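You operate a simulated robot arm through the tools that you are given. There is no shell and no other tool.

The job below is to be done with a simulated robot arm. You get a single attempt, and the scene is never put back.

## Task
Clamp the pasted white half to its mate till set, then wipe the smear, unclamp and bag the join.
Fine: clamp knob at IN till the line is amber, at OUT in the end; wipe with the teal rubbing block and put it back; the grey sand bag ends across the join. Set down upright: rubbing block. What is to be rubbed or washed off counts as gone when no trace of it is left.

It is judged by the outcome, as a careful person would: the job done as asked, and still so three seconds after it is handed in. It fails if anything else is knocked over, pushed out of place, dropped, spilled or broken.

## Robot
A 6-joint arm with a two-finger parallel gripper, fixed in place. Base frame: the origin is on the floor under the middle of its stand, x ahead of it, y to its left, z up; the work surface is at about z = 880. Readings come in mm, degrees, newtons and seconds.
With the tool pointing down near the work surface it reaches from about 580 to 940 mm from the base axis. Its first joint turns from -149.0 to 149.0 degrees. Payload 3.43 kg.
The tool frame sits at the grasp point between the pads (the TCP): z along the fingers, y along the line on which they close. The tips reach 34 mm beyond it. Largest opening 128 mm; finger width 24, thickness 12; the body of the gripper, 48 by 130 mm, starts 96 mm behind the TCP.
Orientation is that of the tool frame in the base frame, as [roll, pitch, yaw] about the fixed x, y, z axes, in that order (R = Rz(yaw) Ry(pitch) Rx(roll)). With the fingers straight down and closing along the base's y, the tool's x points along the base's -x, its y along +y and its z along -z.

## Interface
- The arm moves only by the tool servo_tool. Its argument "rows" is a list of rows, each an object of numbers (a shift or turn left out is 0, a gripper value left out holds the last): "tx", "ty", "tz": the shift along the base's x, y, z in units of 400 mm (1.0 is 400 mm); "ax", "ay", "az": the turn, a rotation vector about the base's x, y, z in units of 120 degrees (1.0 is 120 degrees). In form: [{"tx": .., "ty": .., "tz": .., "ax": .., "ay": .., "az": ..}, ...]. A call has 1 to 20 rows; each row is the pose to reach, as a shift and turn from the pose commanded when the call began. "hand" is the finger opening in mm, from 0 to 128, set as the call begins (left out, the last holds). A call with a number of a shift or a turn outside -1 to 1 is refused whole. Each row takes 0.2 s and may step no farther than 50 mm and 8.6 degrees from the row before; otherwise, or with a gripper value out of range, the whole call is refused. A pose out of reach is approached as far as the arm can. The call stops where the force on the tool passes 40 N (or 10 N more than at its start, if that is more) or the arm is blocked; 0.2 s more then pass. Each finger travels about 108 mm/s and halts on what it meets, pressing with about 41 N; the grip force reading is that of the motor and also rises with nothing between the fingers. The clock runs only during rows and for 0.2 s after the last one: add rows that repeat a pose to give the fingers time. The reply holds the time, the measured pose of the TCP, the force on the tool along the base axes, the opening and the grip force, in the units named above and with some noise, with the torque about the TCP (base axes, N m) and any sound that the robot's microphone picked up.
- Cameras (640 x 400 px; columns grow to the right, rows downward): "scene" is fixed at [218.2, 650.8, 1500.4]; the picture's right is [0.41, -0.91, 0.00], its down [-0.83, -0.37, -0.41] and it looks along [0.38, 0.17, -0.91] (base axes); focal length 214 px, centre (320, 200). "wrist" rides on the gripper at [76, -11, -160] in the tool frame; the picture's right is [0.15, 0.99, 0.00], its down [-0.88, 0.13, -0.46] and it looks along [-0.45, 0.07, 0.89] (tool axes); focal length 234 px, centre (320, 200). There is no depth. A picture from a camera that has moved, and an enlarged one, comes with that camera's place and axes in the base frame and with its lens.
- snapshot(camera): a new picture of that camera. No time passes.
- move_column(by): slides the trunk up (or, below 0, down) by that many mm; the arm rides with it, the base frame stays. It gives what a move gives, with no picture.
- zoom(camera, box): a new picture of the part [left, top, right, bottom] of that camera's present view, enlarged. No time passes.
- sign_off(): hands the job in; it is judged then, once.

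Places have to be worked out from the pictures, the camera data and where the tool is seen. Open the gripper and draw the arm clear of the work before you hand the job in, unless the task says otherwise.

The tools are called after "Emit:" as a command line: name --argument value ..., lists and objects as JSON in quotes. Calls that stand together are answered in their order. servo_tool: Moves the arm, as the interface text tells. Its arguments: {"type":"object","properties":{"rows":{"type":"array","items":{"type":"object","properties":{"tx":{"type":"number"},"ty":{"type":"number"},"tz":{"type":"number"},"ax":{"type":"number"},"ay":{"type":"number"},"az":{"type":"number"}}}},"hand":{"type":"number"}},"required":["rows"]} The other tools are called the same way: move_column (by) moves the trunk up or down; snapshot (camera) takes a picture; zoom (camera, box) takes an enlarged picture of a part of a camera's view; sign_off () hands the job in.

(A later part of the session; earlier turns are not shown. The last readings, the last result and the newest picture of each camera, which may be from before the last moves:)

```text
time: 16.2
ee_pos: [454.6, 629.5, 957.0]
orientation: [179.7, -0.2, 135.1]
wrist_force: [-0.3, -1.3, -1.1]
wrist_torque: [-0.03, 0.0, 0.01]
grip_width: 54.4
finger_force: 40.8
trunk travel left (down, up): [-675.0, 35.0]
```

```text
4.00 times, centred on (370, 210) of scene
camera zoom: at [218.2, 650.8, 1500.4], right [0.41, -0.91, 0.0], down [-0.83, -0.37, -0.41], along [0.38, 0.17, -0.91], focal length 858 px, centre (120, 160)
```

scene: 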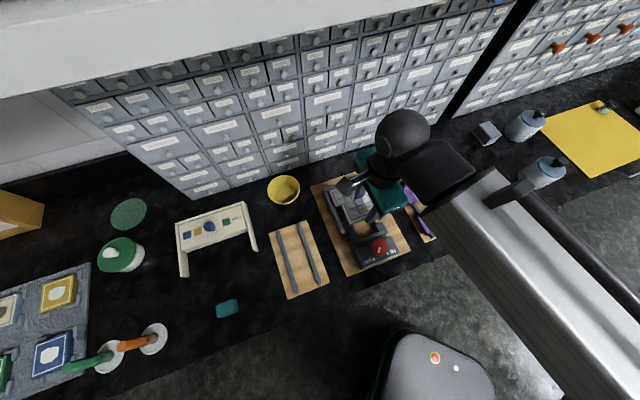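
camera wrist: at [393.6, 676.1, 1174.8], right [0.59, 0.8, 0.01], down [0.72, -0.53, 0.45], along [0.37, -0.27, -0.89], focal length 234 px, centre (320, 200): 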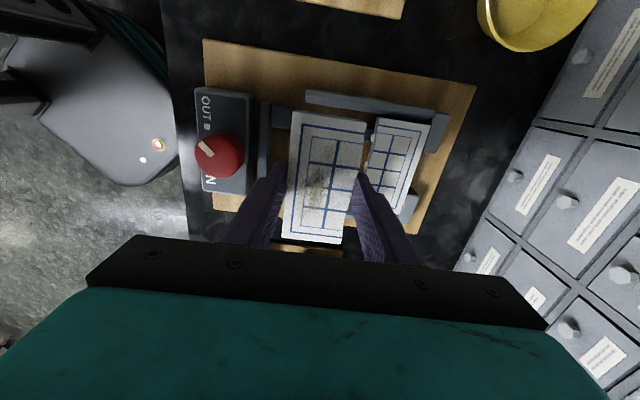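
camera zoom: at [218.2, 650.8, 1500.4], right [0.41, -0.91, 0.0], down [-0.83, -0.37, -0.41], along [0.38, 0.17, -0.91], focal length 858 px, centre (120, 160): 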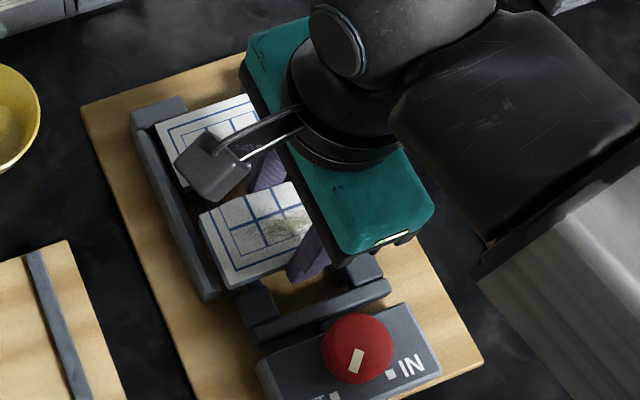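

Emit:
zoom --camera "wrist" --box '[285, 85, 385, 147]'

Emit:
zoom --camera "wrist" --box '[270, 200, 370, 262]'

```text
6.40 times, centred on (335, 116) of wrist
camera zoom: at [392.4, 675.0, 1117.8], right [0.59, 0.8, 0.01], down [0.72, -0.53, 0.45], along [0.37, -0.27, -0.89], focal length 1499 px, centre (224, 738)
```

zoom: 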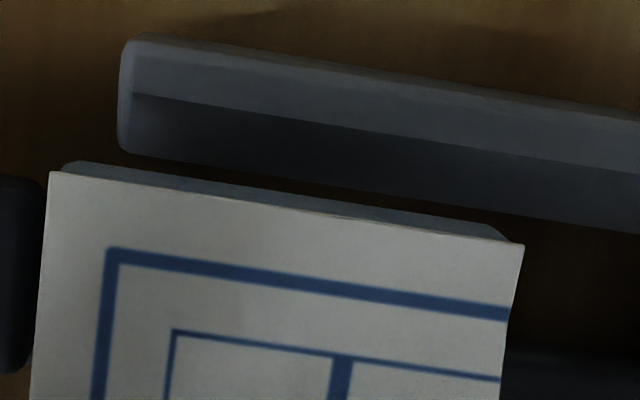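

```text
6.40 times, centred on (320, 231) of wrist
camera zoom: at [392.4, 675.0, 1117.8], right [0.59, 0.8, 0.01], down [0.72, -0.53, 0.45], along [0.37, -0.27, -0.89], focal length 1499 px, centre (320, 2)
```

zoom: 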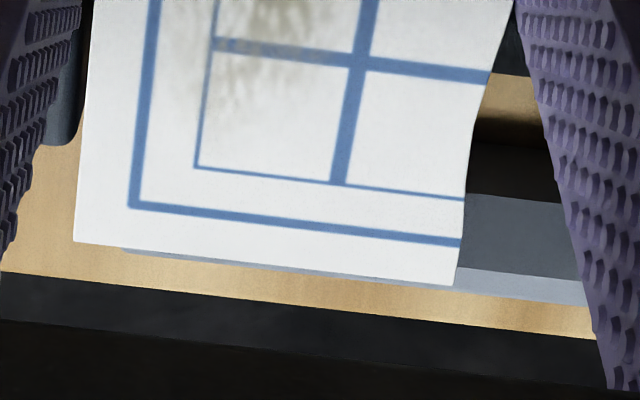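

Comparing border lines on both halves in this closer view, the mate sits about 2.4 mm too far left and 3 mm from the pads. I'll correct by +2.4 in e1 and +2.5 in e2, and drop to just above the guides.

Emit:
servo_tool --rows '[{"tx": 0.0087, "ty": 0.0002, "tz": 0.0}, {"tx": 0.0087, "ty": 0.0002, "tz": -0.03}, {"tx": 0.0087, "ty": 0.0002, "tz": -0.03}]'

Emit:
servo_tool --rows '[{"tx": 0}]'

Emit:
zoom --camera "wrist" --box '[285, 85, 445, 185]'

Emit:
zoom --camera "wrist" --box '[240, 165, 400, 265]'

Emit:
zoom --camera "scene" --box '[330, 175, 400, 245]'

```text
time: 17.0
ee_pos: [459.2, 628.7, 945.8]
orientation: [179.7, -0.2, 135.2]
wrist_force: [-1.0, 0.6, -2.1]
wrist_torque: [-0.01, 0.01, -0.02]
grip_width: 54.2
finger_force: 40.6
trunk travel left (down, up): [-675.0, 35.0]
```

```text
time: 17.4
ee_pos: [459.0, 629.2, 944.8]
orientation: [179.7, -0.1, 135.0]
wrist_force: [0.8, 0.3, -1.5]
wrist_torque: [0.02, 0.01, -0.01]
grip_width: 54.4
finger_force: 40.6
trunk travel left (down, up): [-675.0, 35.0]
```

```text
4.00 times, centred on (365, 135) of wrist
camera zoom: at [396.7, 674.4, 1105.2], right [0.59, 0.8, 0.01], down [0.72, -0.53, 0.45], along [0.37, -0.27, -0.89], focal length 937 px, centre (140, 460)
```

zoom: 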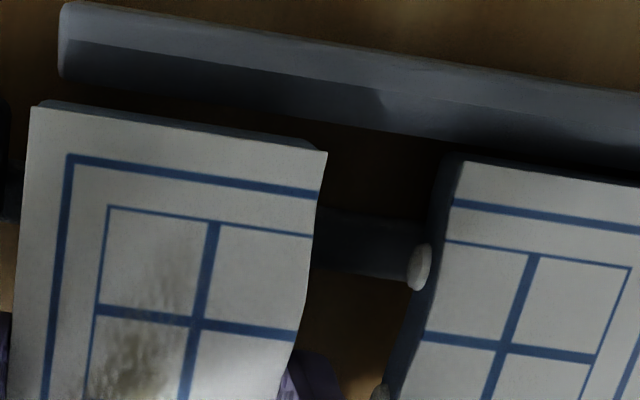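

```text
4.00 times, centred on (320, 215) of wrist
camera zoom: at [396.7, 674.4, 1105.2], right [0.59, 0.8, 0.01], down [0.72, -0.53, 0.45], along [0.37, -0.27, -0.89], focal length 937 px, centre (320, 140)
```

zoom: 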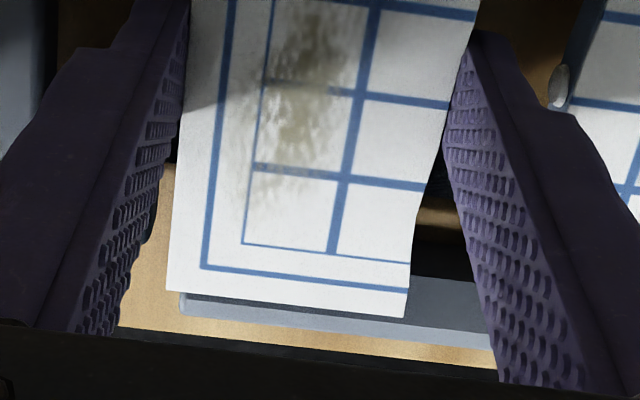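

```text
5.71 times, centred on (365, 210) of scene
camera zoom: at [218.2, 650.8, 1500.4], right [0.41, -0.91, 0.0], down [-0.83, -0.37, -0.41], along [0.38, 0.17, -0.91], focal length 1226 px, centre (63, 143)
```

zoom: 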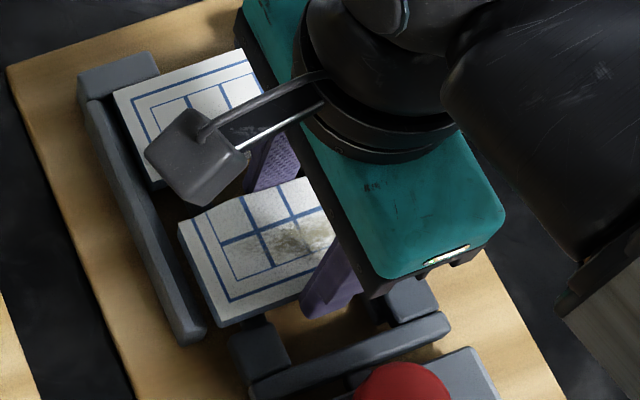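

Now the mate is about 1 mm right of the fixed half's line and 5 mm clear of the pads. A −1 mm nudge, then I lower in small steps watching the force.

Emit:
servo_tool --rows '[{"tx": -0.0018, "ty": 0.0018, "tz": -0.005}, {"tx": -0.0018, "ty": 0.0018, "tz": -0.011}]'

Emit:
servo_tool --rows '[{"tz": -0.003}, {"tz": -0.006}]'

```text
time: 18.0
ee_pos: [457.5, 631.0, 940.7]
orientation: [179.6, -0.2, 135.2]
wrist_force: [-0.1, -0.9, -2.5]
wrist_torque: [0.01, 0.02, 0.02]
grip_width: 54.5
finger_force: 40.6
trunk travel left (down, up): [-675.0, 35.0]
```

```text
time: 18.6
ee_pos: [457.4, 631.4, 937.8]
orientation: [179.7, -0.2, 135.1]
wrist_force: [1.0, -0.3, -1.3]
wrist_torque: [-0.05, 0.0, -0.06]
grip_width: 54.5
finger_force: 41.3
trunk travel left (down, up): [-675.0, 35.0]
```

Emit:
servo_tool --rows '[{"tx": 0.0025, "ty": -0.0025, "tz": 0.0}, {"tx": 0.0025, "ty": -0.0025, "tz": 0.0}]'

Emit:
servo_tool --rows '[{"tx": 0}]'

Emit:
zoom --camera "wrist" --box '[285, 85, 445, 185]'

Emit:
zoom --camera "wrist" --box '[270, 205, 370, 265]'

```text
time: 19.2
ee_pos: [458.7, 630.1, 937.7]
orientation: [179.7, -0.3, 135.1]
wrist_force: [0.2, -0.9, -1.7]
wrist_torque: [-0.02, 0.0, 0.02]
grip_width: 54.2
finger_force: 41.2
trunk travel left (down, up): [-675.0, 35.0]
```

```text
time: 19.6
ee_pos: [458.4, 630.9, 937.2]
orientation: [179.7, -0.1, 135.0]
wrist_force: [-0.1, -0.7, -2.8]
wrist_torque: [-0.03, 0.0, 0.01]
grip_width: 54.4
finger_force: 40.7
trunk travel left (down, up): [-675.0, 35.0]
```

```text
4.00 times, centred on (365, 135) of wrist
camera zoom: at [395.6, 675.8, 1097.2], right [0.59, 0.8, 0.01], down [0.72, -0.53, 0.45], along [0.37, -0.27, -0.89], focal length 937 px, centre (140, 460)
```

zoom: 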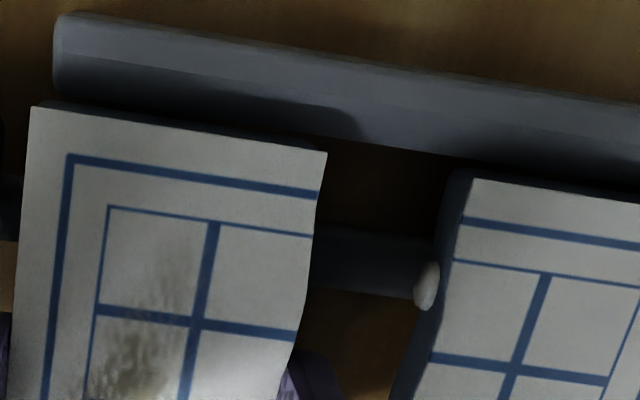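

```text
6.40 times, centred on (320, 235) of wrist
camera zoom: at [395.6, 675.8, 1097.2], right [0.59, 0.8, 0.01], down [0.72, -0.53, 0.45], along [0.37, -0.27, -0.89], focal length 1499 px, centre (320, -24)
```

zoom: 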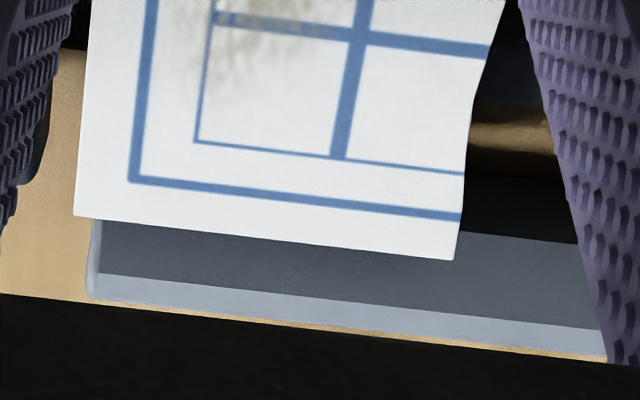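

Aligned within about 1 mm of the fixed half and inside the guides. Continuing down in small steps until the rails take the weight.

Emit:
servo_tool --rows '[{"tx": 0.001, "ty": -0.001, "tz": -0.005}]'

Emit:
servo_tool --rows '[{"tz": -0.005}]'

Emit:
servo_tool --rows '[{"tz": -0.005}]'

```text
time: 20.0
ee_pos: [458.2, 630.7, 935.8]
orientation: [179.6, -0.2, 135.1]
wrist_force: [-0.7, 1.5, 0.2]
wrist_torque: [-0.06, -0.02, 0.03]
grip_width: 54.4
finger_force: 40.9
trunk travel left (down, up): [-675.0, 35.0]
```

```text
time: 20.4
ee_pos: [458.8, 630.5, 935.8]
orientation: [179.5, -0.2, 135.1]
wrist_force: [0.6, 2.1, 14.9]
wrist_torque: [-0.39, 0.19, 0.0]
grip_width: 54.5
finger_force: 40.7
trunk travel left (down, up): [-675.0, 35.0]
```

```text
time: 20.8
ee_pos: [458.6, 629.7, 935.2]
orientation: [179.4, -0.2, 135.1]
wrist_force: [4.3, 1.5, 26.7]
wrist_torque: [-0.09, -0.06, 0.02]
grip_width: 54.8
finger_force: 41.4
trunk travel left (down, up): [-675.0, 35.0]
```

The rails carry it at TCP z ≈ 935.5. I'll relax the push and open the fingers only to 63 mm so the far finger stays clear of the paste.

Emit:
servo_tool --rows '[{"tz": 0.008}, {"tz": 0.008}]'

Emit:
servo_tool --hand 63 --rows '[{"tz": 0}, {"tz": 0}, {"tz": 0}]'

Emit:
zoom --camera "wrist" --box '[220, 80, 460, 230]'

Emit:
zoom --camera "scene" --box '[330, 175, 400, 245]'

```text
time: 21.4
ee_pos: [458.8, 628.4, 934.6]
orientation: [179.8, -0.2, 135.1]
wrist_force: [1.1, 1.1, 4.0]
wrist_torque: [0.13, -0.19, 0.02]
grip_width: 54.6
finger_force: 41.0
trunk travel left (down, up): [-675.0, 35.0]
```

```text
time: 22.2
ee_pos: [457.9, 630.4, 935.3]
orientation: [179.7, -0.2, 135.1]
wrist_force: [-0.4, -0.2, 0.3]
wrist_torque: [-0.05, -0.02, -0.04]
grip_width: 63.0
finger_force: 0.1
trunk travel left (down, up): [-675.0, 35.0]
```

```text
2.67 times, centred on (340, 155) of wrist
camera zoom: at [395.9, 675.7, 1095.2], right [0.59, 0.8, 0.01], down [0.72, -0.53, 0.45], along [0.37, -0.27, -0.89], focal length 624 px, centre (267, 320)
```

zoom: 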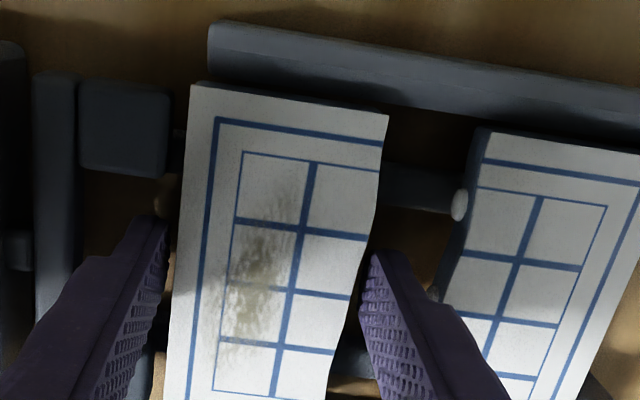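

```text
5.71 times, centred on (365, 210) of scene
camera zoom: at [218.2, 650.8, 1500.4], right [0.41, -0.91, 0.0], down [-0.83, -0.37, -0.41], along [0.38, 0.17, -0.91], focal length 1226 px, centre (63, 143)
```

zoom: 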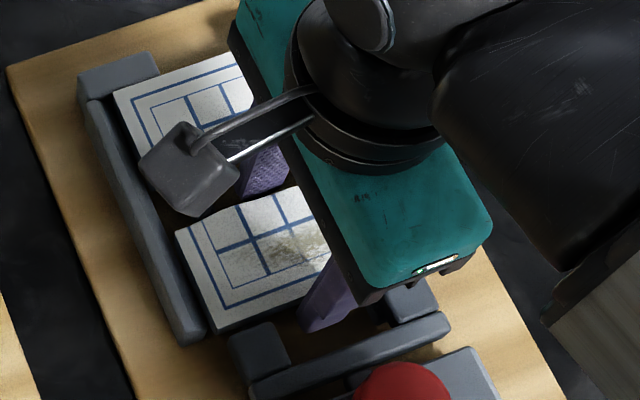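

The mate stands on the rails, free of the fingers. I'll lift straight up.

Emit:
servo_tool --rows '[{"tz": 0.02}, {"tz": 0.05}, {"tz": 0.1}, {"tz": 0.18}, {"tz": 0.25}]'

Emit:
zoom --camera "wrist" --box '[160, 60, 480, 260]'

Emit:
zoom --camera "scene" --box '[310, 165, 420, 275]'

```text
time: 23.4
ee_pos: [459.3, 628.9, 1035.1]
orientation: [179.6, -0.2, 135.1]
wrist_force: [0.2, 0.2, 0.0]
wrist_torque: [-0.01, 0.0, -0.02]
grip_width: 62.9
finger_force: 0.1
trunk travel left (down, up): [-675.0, 35.0]
```

```text
2.00 times, centred on (320, 160) of wrist
camera zoom: at [396.7, 674.6, 1195.4], right [0.59, 0.8, 0.01], down [0.72, -0.53, 0.45], along [0.37, -0.27, -0.89], focal length 468 px, centre (320, 280)
```

zoom: 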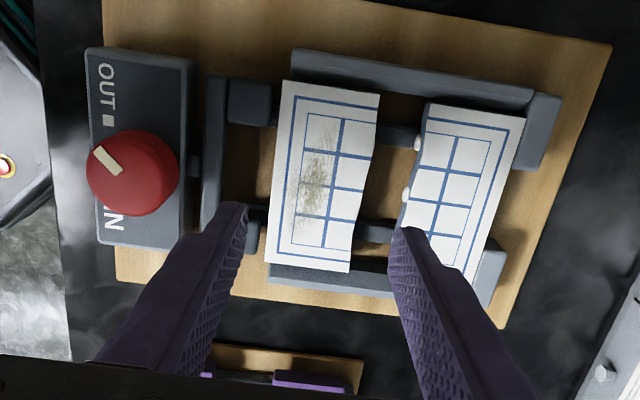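

```text
3.64 times, centred on (365, 220) of scene
camera zoom: at [218.2, 650.8, 1500.4], right [0.41, -0.91, 0.0], down [-0.83, -0.37, -0.41], along [0.38, 0.17, -0.91], focal length 780 px, centre (156, 127)
```

zoom: 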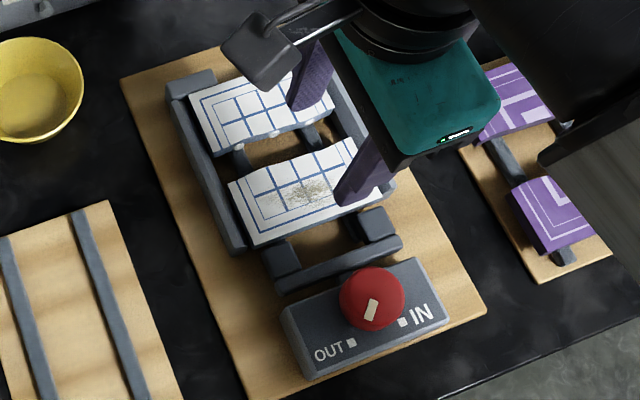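

The mate sits square in the pocket with the paste gap still open. Now I'll measure the knob and its surroundings in detail.

Emit:
zoom --camera "wrist" --box '[190, 75, 310, 185]'

Emit:
zoom --camera "scene" --box '[350, 220, 410, 270]'

```text
3.64 times, centred on (250, 130) of wrist
camera zoom: at [396.7, 674.6, 1195.4], right [0.59, 0.8, 0.01], down [0.72, -0.53, 0.45], along [0.37, -0.27, -0.89], focal length 852 px, centre (574, 454)
```

zoom: 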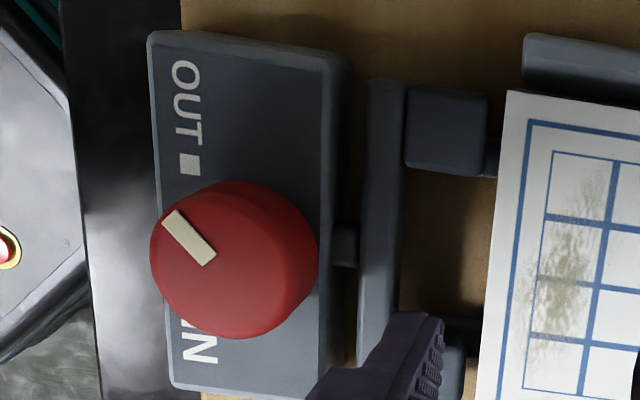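

```text
8.00 times, centred on (380, 245) of scene
camera zoom: at [218.2, 650.8, 1500.4], right [0.41, -0.91, 0.0], down [-0.83, -0.37, -0.41], along [0.38, 0.17, -0.91], focal length 1716 px, centre (-160, -160)
```

zoom: 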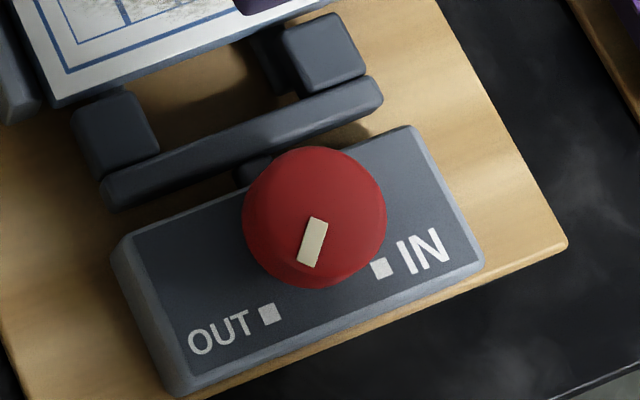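

Both cameras agree: knob centre at e1 ≈ −123, e2 ≈ 673.5, top z ≈ 960, ~46 mm wide, on a box top at ≈ 930; pointer at OUT, IN lies 90° counter-clockwise. I'll turn the hand −90° on the way so the +90° knob turn ends in a pose known to be clear.

Emit:
servo_tool --rows '[{"tx": -0.0146, "ty": -0.0137, "az": -0.0625}, {"tx": -0.0291, "ty": -0.0275, "az": -0.125}, {"tx": -0.0437, "ty": -0.0412, "az": -0.1875}, {"tx": -0.0583, "ty": -0.0549, "az": -0.25}, {"tx": -0.0728, "ty": -0.0686, "az": -0.3125}, {"tx": -0.0874, "ty": -0.0824, "az": -0.375}, {"tx": -0.1019, "ty": -0.0961, "az": -0.4375}, {"tx": -0.1165, "ty": -0.1098, "az": -0.5}, {"tx": -0.1311, "ty": -0.1236, "az": -0.5625}, {"tx": -0.1456, "ty": -0.1373, "az": -0.625}, {"tx": -0.1602, "ty": -0.151, "az": -0.6875}, {"tx": -0.1748, "ty": -0.1648, "az": -0.75}, {"tx": -0.1748, "ty": -0.1648, "az": -0.75}]'

Emit:
servo_tool --rows '[{"tx": 0}]'

Emit:
snapshot --camera "wrist"

Emit:
snapshot --camera "scene"

```text
time: 26.2
ee_pos: [417.1, 569.1, 1035.4]
orientation: [180.0, -0.3, 64.8]
wrist_force: [-0.2, 0.8, 0.6]
wrist_torque: [0.0, 0.0, 0.04]
grip_width: 62.7
finger_force: 0.1
out of reach, approached as far as the arm can: row 10, 11, 12, 13
trunk travel left (down, up): [-675.0, 35.0]
```

```text
time: 26.6
ee_pos: [417.0, 569.8, 1035.6]
orientation: [179.9, -0.2, 64.8]
wrist_force: [-0.4, 0.2, 0.1]
wrist_torque: [0.0, -0.01, 0.01]
grip_width: 63.3
finger_force: 0.0
trunk travel left (down, up): [-675.0, 35.0]
```

```text
taken
camera wrist: at [437.4, 643.0, 1195.3], right [0.96, -0.29, 0.0], down [-0.26, -0.85, 0.45], along [-0.13, -0.43, -0.89], focal length 234 px, centre (320, 200)
```

wrist: 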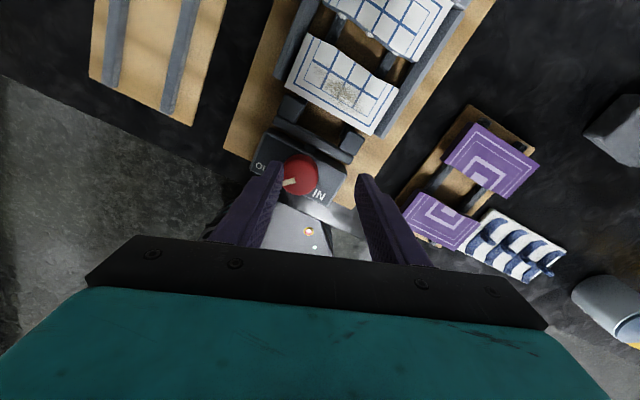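

```text
taken
```

scene: 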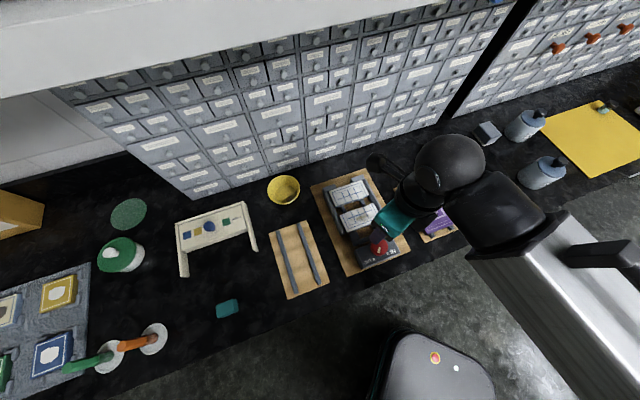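

The wrist ran into a limit at yaw ≈ 65°. A 90° turn still fits in the range 85° → 175°, so I'll set yaw 85° and centre over the knob.

Emit:
servo_tool --rows '[{"tx": 0.0, "ty": 0.0, "az": 0.06}, {"tx": -0.025, "ty": -0.005, "az": 0.12}, {"tx": -0.05, "ty": -0.01, "az": 0.168}, {"tx": -0.0698, "ty": -0.0155, "az": 0.168}, {"tx": -0.0698, "ty": -0.0155, "az": 0.168}]'

Emit:
snapshot --camera "wrist"

Emit:
zoom --camera "wrist" --box '[220, 80, 420, 240]'

```text
time: 27.8
ee_pos: [388.9, 563.5, 1037.0]
orientation: [179.9, -0.3, 85.0]
wrist_force: [-0.1, 0.1, 0.5]
wrist_torque: [-0.02, -0.02, 0.02]
grip_width: 62.7
finger_force: 0.1
trunk travel left (down, up): [-675.0, 35.0]
```

```text
taken
camera wrist: at [383.6, 639.1, 1196.6], right [1.0, 0.06, 0.0], down [0.05, -0.89, 0.45], along [0.03, -0.45, -0.89], focal length 234 px, centre (320, 200)
```

wrist: 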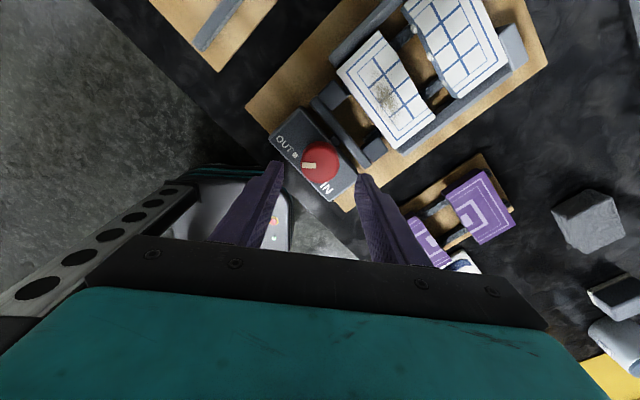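

```text
2.50 times, centred on (320, 160) of wrist
camera zoom: at [383.6, 639.1, 1196.6], right [1.0, 0.06, 0.0], down [0.05, -0.89, 0.45], along [0.03, -0.45, -0.89], focal length 585 px, centre (320, 300)
```

zoom: 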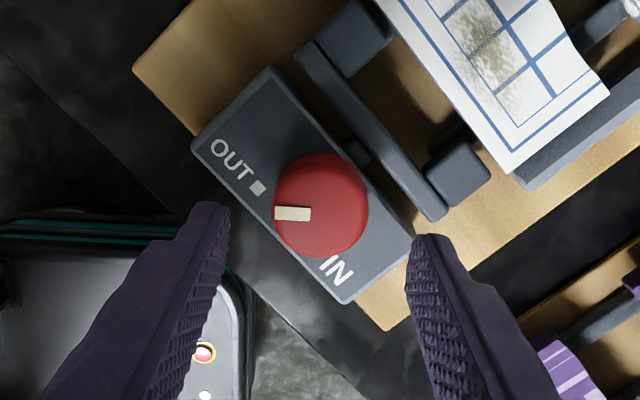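

Now centred over the knob with fingers either side of it. I'll descend so the tips stop a few mm above the box top.

Emit:
servo_tool --rows '[{"tz": -0.06}, {"tz": -0.12}, {"tz": -0.158}, {"tz": -0.158}]'

Emit:
servo_tool --rows '[{"tz": 0}]'

Emit:
zoom --camera "wrist" --box '[220, 80, 420, 240]'

Emit:
zoom --camera "scene" --box '[340, 210, 430, 280]'

```text
time: 28.8
ee_pos: [387.8, 562.3, 973.1]
orientation: [179.9, -0.2, 84.8]
wrist_force: [-0.4, 0.1, -0.4]
wrist_torque: [0.03, -0.01, 0.01]
grip_width: 62.9
finger_force: 0.1
trunk travel left (down, up): [-675.0, 35.0]
```

```text
time: 29.2
ee_pos: [388.3, 561.2, 972.9]
orientation: [180.0, -0.2, 84.8]
wrist_force: [0.1, -0.3, 0.1]
wrist_torque: [0.03, -0.01, 0.01]
grip_width: 63.2
finger_force: 0.1
trunk travel left (down, up): [-675.0, 35.0]
```

```text
2.50 times, centred on (320, 160) of wrist
camera zoom: at [383.1, 638.1, 1132.7], right [1.0, 0.06, 0.0], down [0.05, -0.89, 0.45], along [0.03, -0.45, -0.89], focal length 585 px, centre (320, 300)
```

zoom: 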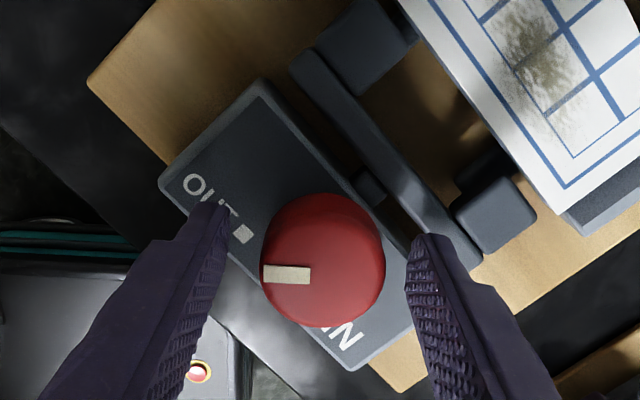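

```text
5.71 times, centred on (385, 245) of scene
camera zoom: at [218.2, 650.8, 1500.4], right [0.41, -0.91, 0.0], down [-0.83, -0.37, -0.41], along [0.38, 0.17, -0.91], focal length 1226 px, centre (-51, -57)
```

zoom: 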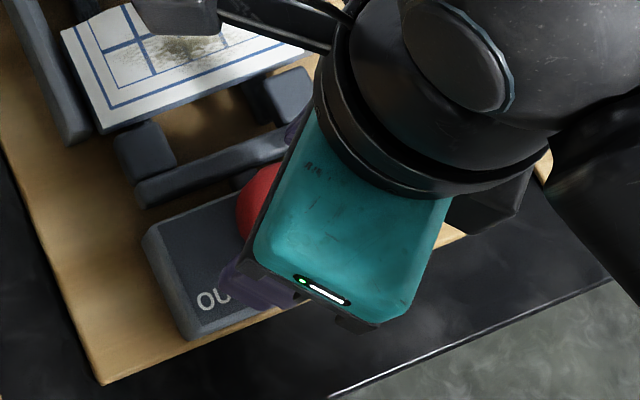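

Knob centre reads (389, 563), so a 1–2 mm correction, then close on the knob.

Emit:
servo_tool --rows '[{"tx": 0.0022, "ty": 0.004, "tz": -0.007}, {"tx": 0.0022, "ty": 0.004, "tz": -0.007}]'

Emit:
servo_tool --hand 30 --rows '[{"tz": 0}, {"tz": 0}, {"tz": 0}]'

Emit:
zoom --camera "wrist" --box '[220, 80, 420, 240]'

```text
time: 29.8
ee_pos: [388.4, 563.6, 969.2]
orientation: [179.9, -0.2, 84.8]
wrist_force: [0.6, 0.0, 0.2]
wrist_torque: [0.01, 0.0, 0.03]
grip_width: 62.8
finger_force: 0.0
trunk travel left (down, up): [-675.0, 35.0]
```

```text
time: 30.6
ee_pos: [390.9, 563.3, 969.8]
orientation: [179.9, -0.2, 84.9]
wrist_force: [3.6, -0.6, -0.9]
wrist_torque: [0.03, -0.32, 0.04]
grip_width: 41.5
finger_force: 44.5
trunk travel left (down, up): [-675.0, 35.0]
```

```text
2.50 times, centred on (320, 160) of wrist
camera zoom: at [384.3, 640.3, 1129.8], right [1.0, 0.06, 0.0], down [0.05, -0.89, 0.45], along [0.03, -0.45, -0.89], focal length 585 px, centre (320, 300)
```

zoom: 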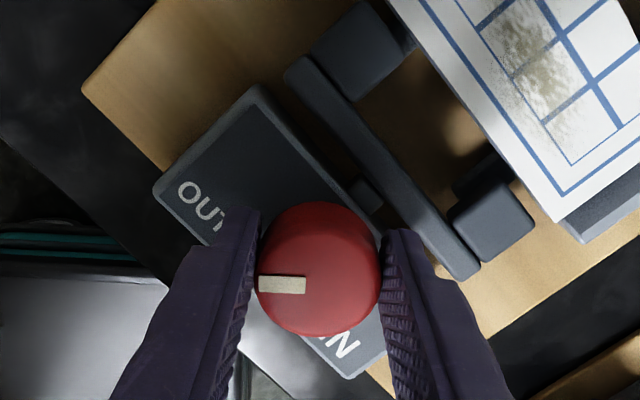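

Gripped at 41.5 mm, well centred. I'll turn +30° first and check that the knob follows and the jaw moves the right way.

Emit:
servo_tool --rows '[{"az": 0.0625}, {"az": 0.125}, {"az": 0.1875}, {"az": 0.25}]'

Emit:
zoom --camera "wrist" --box '[200, 60, 440, 240]'

Emit:
zoom --camera "scene" --box '[310, 165, 430, 275]'

```text
time: 31.6
ee_pos: [387.5, 565.0, 970.6]
orientation: [180.0, -0.2, 115.1]
wrist_force: [-12.2, -0.9, -2.4]
wrist_torque: [0.09, 0.46, -0.77]
grip_width: 41.8
finger_force: 45.4
trunk travel left (down, up): [-675.0, 35.0]
```

```text
2.22 times, centred on (320, 150) of wrist
camera zoom: at [344.7, 628.3, 1130.8], right [0.83, 0.55, 0.0], down [0.49, -0.74, 0.45], along [0.25, -0.38, -0.89], focal length 520 px, centre (320, 311)
```

zoom: 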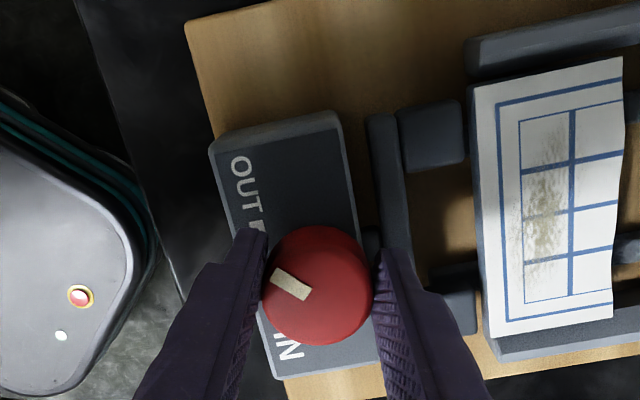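

```text
3.64 times, centred on (370, 220) of scene
camera zoom: at [218.2, 650.8, 1500.4], right [0.41, -0.91, 0.0], down [-0.83, -0.37, -0.41], along [0.38, 0.17, -0.91], focal length 780 px, centre (138, 127)
```

zoom: 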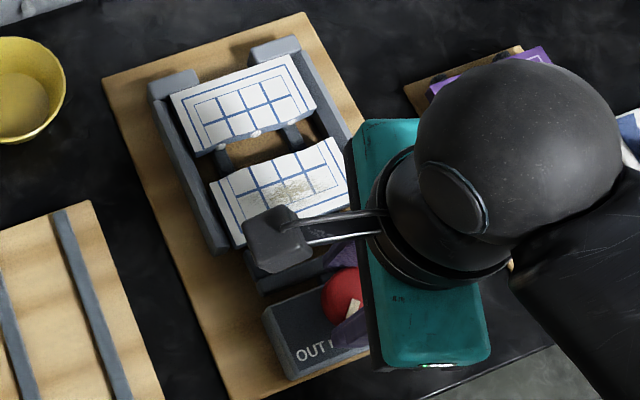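

The pointer still reads OUT: the fingers slipped round the knob at about 0.8 N·m. I'll try turning much more slowly, in case the knob resists speed.

Emit:
servo_tool --rows '[{"az": 0.008}, {"az": 0.016}, {"az": 0.024}, {"az": 0.032}, {"az": 0.04}, {"az": 0.048}, {"az": 0.056}, {"az": 0.064}, {"az": 0.072}, {"az": 0.08}]'

Emit:
zoom --camera "wrist" --box '[200, 60, 440, 240]'

```text
time: 33.8
ee_pos: [385.0, 564.3, 971.7]
orientation: [-179.8, -0.3, 124.6]
wrist_force: [-26.0, -9.1, -8.4]
wrist_torque: [0.06, 0.88, -0.58]
grip_width: 41.3
finger_force: 44.9
trunk travel left (down, up): [-675.0, 35.0]
```

```text
2.22 times, centred on (320, 150) of wrist
camera zoom: at [334.5, 620.2, 1131.2], right [0.73, 0.68, 0.0], down [0.61, -0.65, 0.45], along [0.31, -0.33, -0.89], focal length 520 px, centre (320, 311)
```

zoom: 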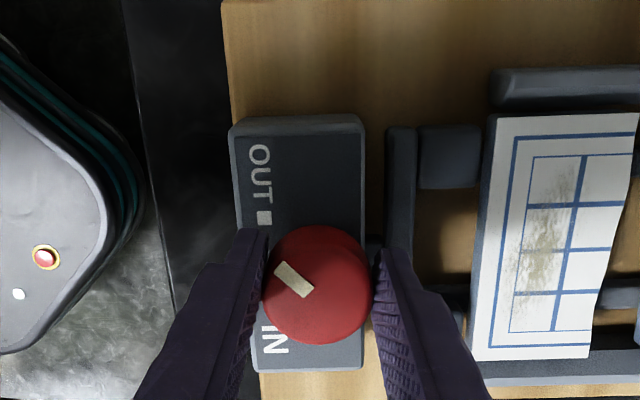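

Emit:
zoom --camera "scene" --box '[310, 165, 430, 275]'

Emit:
zoom --camera "wrist" --box '[270, 130, 370, 230]'

```text
3.64 times, centred on (370, 220) of scene
camera zoom: at [218.2, 650.8, 1500.4], right [0.41, -0.91, 0.0], down [-0.83, -0.37, -0.41], along [0.38, 0.17, -0.91], focal length 780 px, centre (138, 127)
```

zoom: 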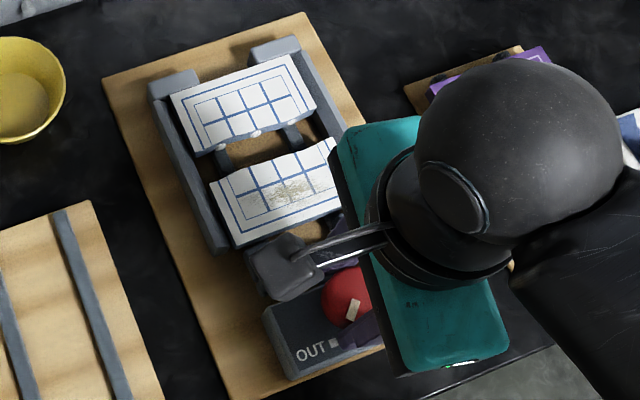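

```text
4.00 times, centred on (320, 180) of wrist
camera zoom: at [334.5, 620.2, 1131.2], right [0.73, 0.68, 0.0], down [0.61, -0.65, 0.45], along [0.31, -0.33, -0.89], focal length 937 px, centre (320, 280)
```

zoom: 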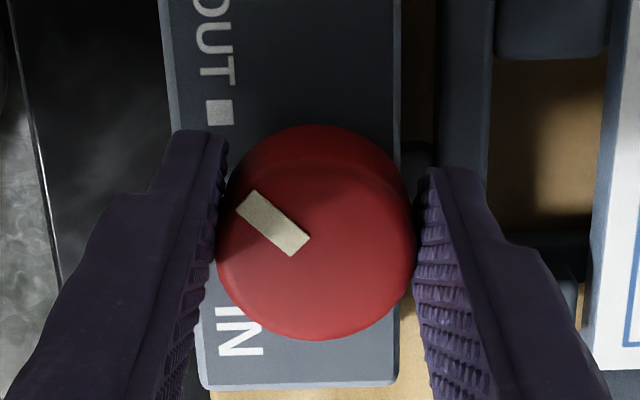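

Emit:
servo_tool --hand 60 --rows '[{"tz": 0}, {"tz": 0}, {"tz": 0}]'

Emit:
zoom --camera "wrist" --box '[270, 130, 370, 230]'

Emit:
zoom --camera "scene" --box '[350, 220, 410, 270]'

```text
time: 34.6
ee_pos: [389.5, 563.4, 971.2]
orientation: [179.8, -0.1, 124.5]
wrist_force: [-0.2, -0.1, 0.1]
wrist_torque: [-0.02, -0.03, 0.0]
grip_width: 60.2
finger_force: 0.1
trunk travel left (down, up): [-675.0, 35.0]
```

```text
4.00 times, centred on (320, 180) of wrist
camera zoom: at [337.2, 620.8, 1131.0], right [0.73, 0.68, 0.0], down [0.61, -0.65, 0.45], along [0.31, -0.33, -0.89], focal length 937 px, centre (320, 280)
```

zoom: 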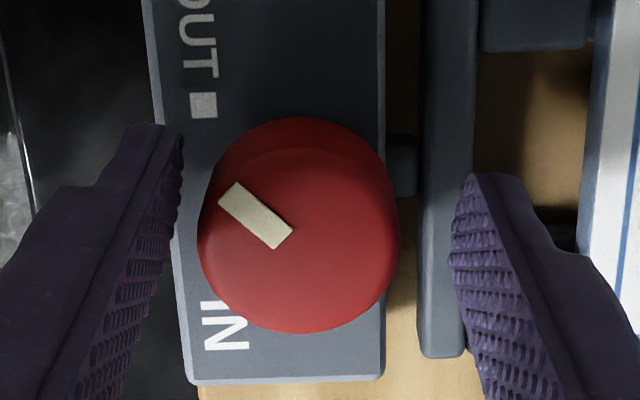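

```text
8.00 times, centred on (380, 245) of scene
camera zoom: at [218.2, 650.8, 1500.4], right [0.41, -0.91, 0.0], down [-0.83, -0.37, -0.41], along [0.38, 0.17, -0.91], focal length 1716 px, centre (-160, -160)
```

zoom: 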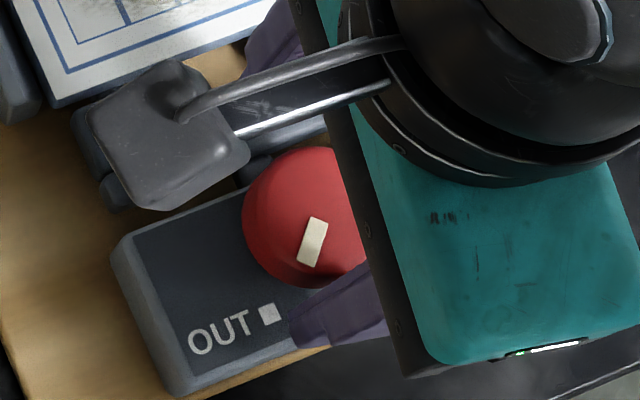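

The pointer has not moved at all, so the fingers only slip. I'll re-centre on the knob, grip again and test gently whether it gives in either direction.

Emit:
servo_tool --rows '[{"tx": -0.007, "ty": -0.005, "tz": -0.006}, {"tx": -0.007, "ty": -0.005, "tz": -0.006}]'

Emit:
servo_tool --hand 20 --rows '[{"tz": 0}, {"tz": 0}, {"tz": 0}]'

Emit:
servo_tool --rows '[{"az": -0.01}, {"az": -0.02}, {"az": -0.03}, {"az": -0.04}, {"az": -0.05}, {"az": -0.06}]'

Emit:
zoom --camera "wrist" --box '[270, 130, 370, 230]'

```text
time: 35.2
ee_pos: [388.8, 562.6, 968.3]
orientation: [179.9, -0.2, 124.4]
wrist_force: [0.6, 0.5, 0.0]
wrist_torque: [0.0, 0.02, 0.02]
grip_width: 60.1
finger_force: 0.1
trunk travel left (down, up): [-675.0, 35.0]
```

```text
time: 36.0
ee_pos: [386.7, 563.0, 969.5]
orientation: [179.9, -0.1, 124.5]
wrist_force: [-2.9, -0.7, -2.8]
wrist_torque: [-0.06, 0.19, 0.05]
grip_width: 41.2
finger_force: 44.4
trunk travel left (down, up): [-675.0, 35.0]
```

```text
time: 37.4
ee_pos: [387.3, 562.1, 967.6]
orientation: [179.8, -0.3, 117.2]
wrist_force: [1.9, 3.2, 0.7]
wrist_torque: [-0.54, 0.04, 0.05]
grip_width: 41.1
finger_force: 45.2
trunk travel left (down, up): [-675.0, 35.0]
```

```text
4.00 times, centred on (320, 180) of wrist
camera zoom: at [342.1, 624.9, 1128.0], right [0.81, 0.58, 0.0], down [0.52, -0.72, 0.45], along [0.27, -0.37, -0.89], focal length 937 px, centre (320, 280)
```

zoom: 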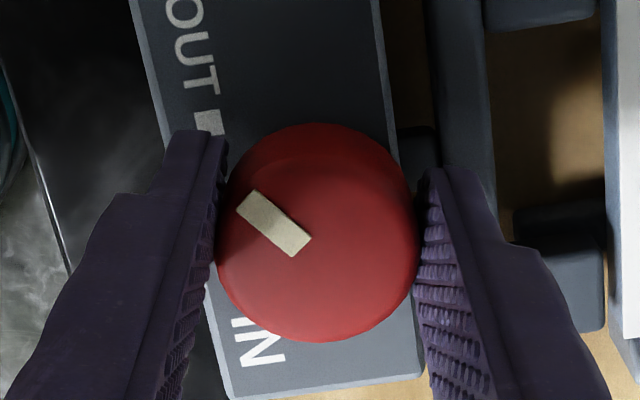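

Turning the other way met almost no torque (0.05 N·m). I'll look at whether the knob actually followed, and what the jaw did.

Emit:
zoom --camera "scene" --box '[350, 220, 410, 270]'

Emit:
servo_tool --rows '[{"az": -0.02}, {"az": -0.04}, {"az": -0.06}, {"az": -0.08}, {"az": -0.1}]'

Emit:
zoom --camera "wrist" --box '[270, 130, 370, 230]'

Emit:
zoom --camera "scene" --box '[350, 220, 410, 270]'

```text
8.00 times, centred on (380, 245) of scene
camera zoom: at [218.2, 650.8, 1500.4], right [0.41, -0.91, 0.0], down [-0.83, -0.37, -0.41], along [0.38, 0.17, -0.91], focal length 1716 px, centre (-160, -160)
```

zoom: 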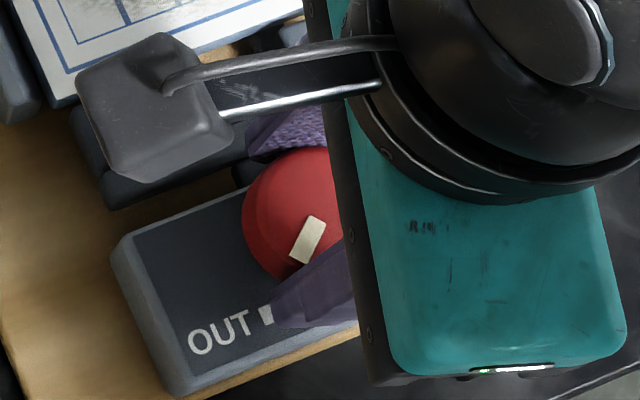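

```text
time: 38.6
ee_pos: [388.5, 562.9, 967.8]
orientation: [180.0, -0.2, 105.4]
wrist_force: [9.9, 1.3, -6.1]
wrist_torque: [0.39, -0.16, 0.1]
grip_width: 41.2
finger_force: 44.8
trunk travel left (down, up): [-675.0, 35.0]
```

```text
4.00 times, centred on (320, 180) of wrist
camera zoom: at [356.8, 633.4, 1128.0], right [0.92, 0.4, 0.0], down [0.36, -0.82, 0.45], along [0.18, -0.41, -0.89], focal length 937 px, centre (320, 280)
```

zoom: 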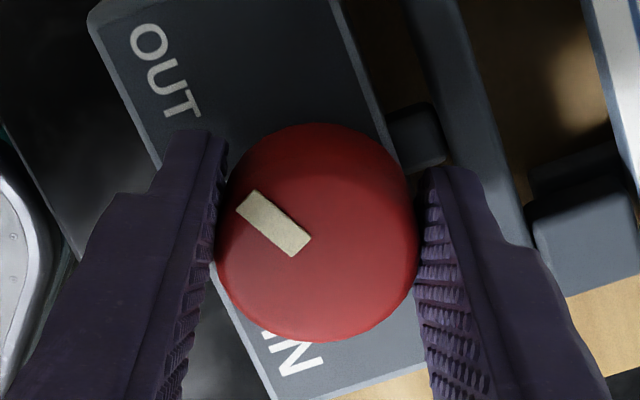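

```text
8.00 times, centred on (380, 245) of scene
camera zoom: at [218.2, 650.8, 1500.4], right [0.41, -0.91, 0.0], down [-0.83, -0.37, -0.41], along [0.38, 0.17, -0.91], focal length 1716 px, centre (-160, -160)
```

zoom: 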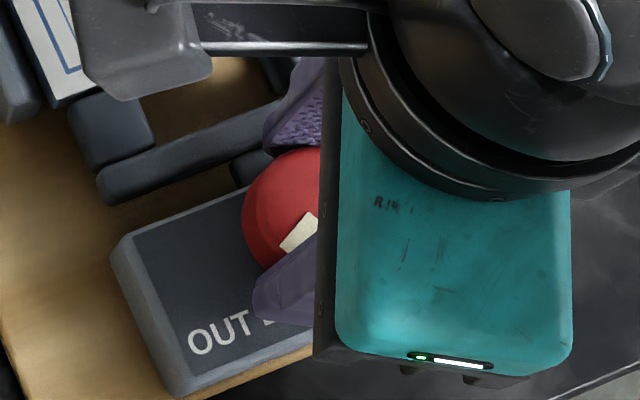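

The knob follows clockwise easily and the jaw's crossbar creeps forward, so it tightens clockwise, the long way (270°) from OUT to IN. I'll turn it in strokes, regripping as the wrist range needs.

Emit:
servo_tool --rows '[{"az": -0.05}, {"az": -0.1}, {"az": -0.15}, {"az": -0.2}, {"az": -0.25}, {"az": -0.29}]'

Emit:
zoom --camera "wrist" --box '[220, 80, 420, 240]'

```text
time: 40.0
ee_pos: [390.6, 562.8, 969.0]
orientation: [179.7, -0.3, 70.4]
wrist_force: [26.9, 6.1, 6.8]
wrist_torque: [-0.79, -0.31, 0.13]
grip_width: 41.3
finger_force: 44.8
trunk travel left (down, up): [-675.0, 35.0]
```

```text
2.50 times, centred on (320, 160) of wrist
camera zoom: at [403.7, 638.5, 1128.0], right [0.98, -0.19, 0.01], down [-0.18, -0.87, 0.45], along [-0.08, -0.44, -0.89], focal length 585 px, centre (320, 300)
```

zoom: 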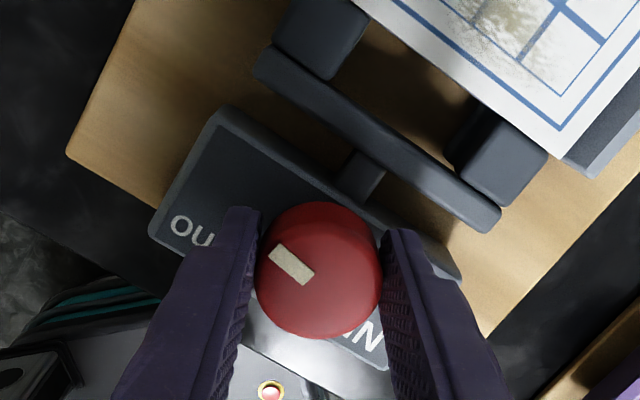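

The jaw has advanced (about 54° turned). I'll release, turn the open hand back to yaw ≈ 170°, and regrip.

Emit:
servo_tool --hand 62 --rows '[{"tz": 0}, {"tz": 0}, {"tz": 0}]'

Emit:
servo_tool --rows '[{"az": 0.065}, {"az": 0.13}, {"az": 0.195}, {"az": 0.26}, {"az": 0.325}, {"az": 0.39}, {"az": 0.455}, {"az": 0.52}, {"az": 0.585}, {"az": 0.65}, {"az": 0.715}, {"az": 0.78}, {"az": 0.83}, {"az": 0.83}]'

Emit:
zoom --camera "wrist" --box '[220, 80, 420, 240]'

Emit:
snapshot --camera "scene"

```text
time: 40.8
ee_pos: [386.2, 563.4, 968.5]
orientation: [180.0, -0.2, 70.5]
wrist_force: [0.2, -0.1, 0.2]
wrist_torque: [-0.01, -0.03, -0.01]
grip_width: 62.2
finger_force: 0.0
trunk travel left (down, up): [-675.0, 35.0]
```

```text
time: 43.8
ee_pos: [386.4, 563.4, 968.7]
orientation: [179.9, -0.1, 170.2]
wrist_force: [0.6, -1.0, -0.5]
wrist_torque: [0.01, 0.0, 0.01]
grip_width: 61.9
finger_force: 0.1
trunk travel left (down, up): [-675.0, 35.0]
```

```text
2.50 times, centred on (320, 160) of wrist
camera zoom: at [309.9, 565.0, 1128.4], right [0.02, 1.0, 0.0], down [0.89, -0.02, 0.45], along [0.45, -0.01, -0.89], focal length 585 px, centre (320, 300)
```

zoom: 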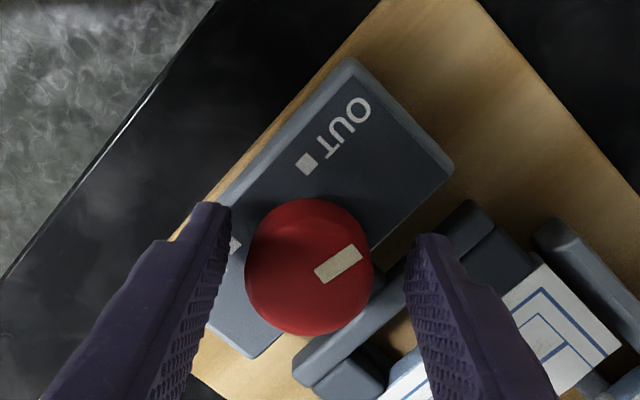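

```text
taken
```

scene: 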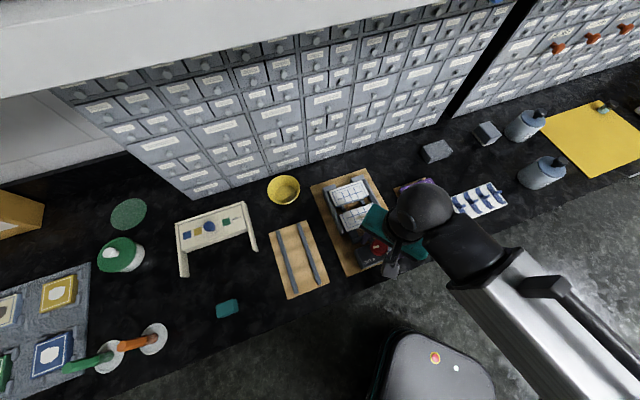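

The wrist turned back freely; the knob now points well past OUT on its way round. I'll centre (knob ≈ (387.7, 560.4)), regrip and turn another stroke clockwise.

Emit:
servo_tool --rows '[{"tx": 0.0032, "ty": -0.0075, "tz": 0.0}, {"tx": 0.0032, "ty": -0.0075, "tz": 0.0}]'

Emit:
servo_tool --hand 20 --rows '[{"tz": 0}, {"tz": 0}, {"tz": 0}]'

Emit:
zoom --camera "wrist" --box '[220, 80, 420, 240]'

```text
time: 44.4
ee_pos: [388.2, 559.5, 968.5]
orientation: [180.0, -0.3, 170.2]
wrist_force: [-1.2, 0.2, 0.2]
wrist_torque: [0.04, 0.01, -0.02]
grip_width: 62.0
finger_force: 0.0
trunk travel left (down, up): [-675.0, 35.0]
```

```text
time: 45.2
ee_pos: [387.4, 560.0, 968.7]
orientation: [179.9, -0.3, 170.1]
wrist_force: [-0.7, -3.5, -1.3]
wrist_torque: [-0.25, -0.03, 0.06]
grip_width: 41.5
finger_force: 45.0
trunk travel left (down, up): [-675.0, 35.0]
```

```text
2.50 times, centred on (320, 160) of wrist
camera zoom: at [311.3, 561.8, 1128.8], right [0.03, 1.0, 0.0], down [0.89, -0.02, 0.45], along [0.45, -0.01, -0.89], focal length 585 px, centre (320, 300)
```

zoom: 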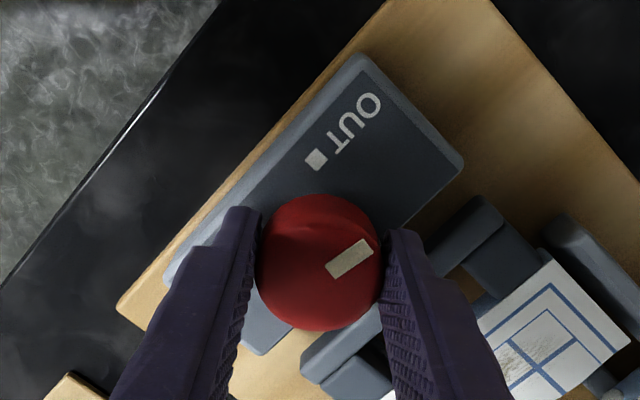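

Centred this time (little side force). Turning clockwise 50°, then checking.

Emit:
servo_tool --rows '[{"az": -0.06}, {"az": -0.12}, {"az": -0.18}, {"az": -0.24}, {"az": -0.3}, {"az": -0.36}, {"az": -0.42}]'

Emit:
zoom --camera "wrist" --box '[200, 60, 440, 240]'

Emit:
zoom --camera "scene" --box '[310, 165, 420, 275]'

```text
time: 46.8
ee_pos: [389.3, 560.5, 969.7]
orientation: [179.8, -0.3, 119.6]
wrist_force: [8.7, 17.3, 18.1]
wrist_torque: [-0.38, -0.72, 0.1]
grip_width: 41.5
finger_force: 45.2
trunk travel left (down, up): [-675.0, 35.0]
```

```text
2.22 times, centred on (320, 150) of wrist
camera zoom: at [340.4, 620.3, 1128.8], right [0.79, 0.62, 0.01], down [0.55, -0.7, 0.45], along [0.28, -0.35, -0.89], focal length 520 px, centre (320, 311)
```

zoom: 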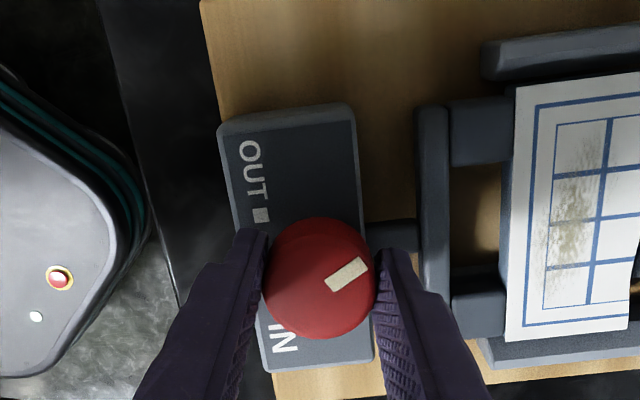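

```text
3.64 times, centred on (365, 220) of scene
camera zoom: at [218.2, 650.8, 1500.4], right [0.41, -0.91, 0.0], down [-0.83, -0.37, -0.41], along [0.38, 0.17, -0.91], focal length 780 px, centre (156, 127)
```

zoom: 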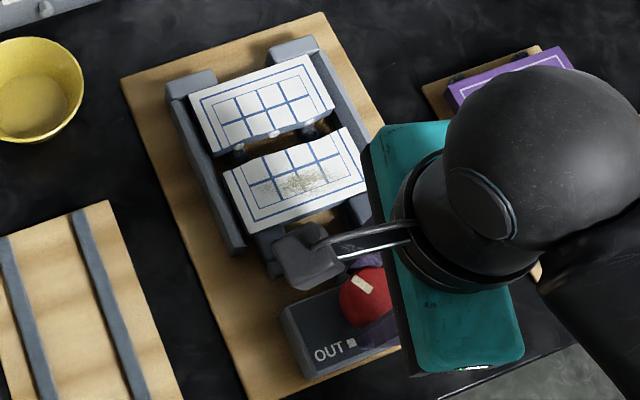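

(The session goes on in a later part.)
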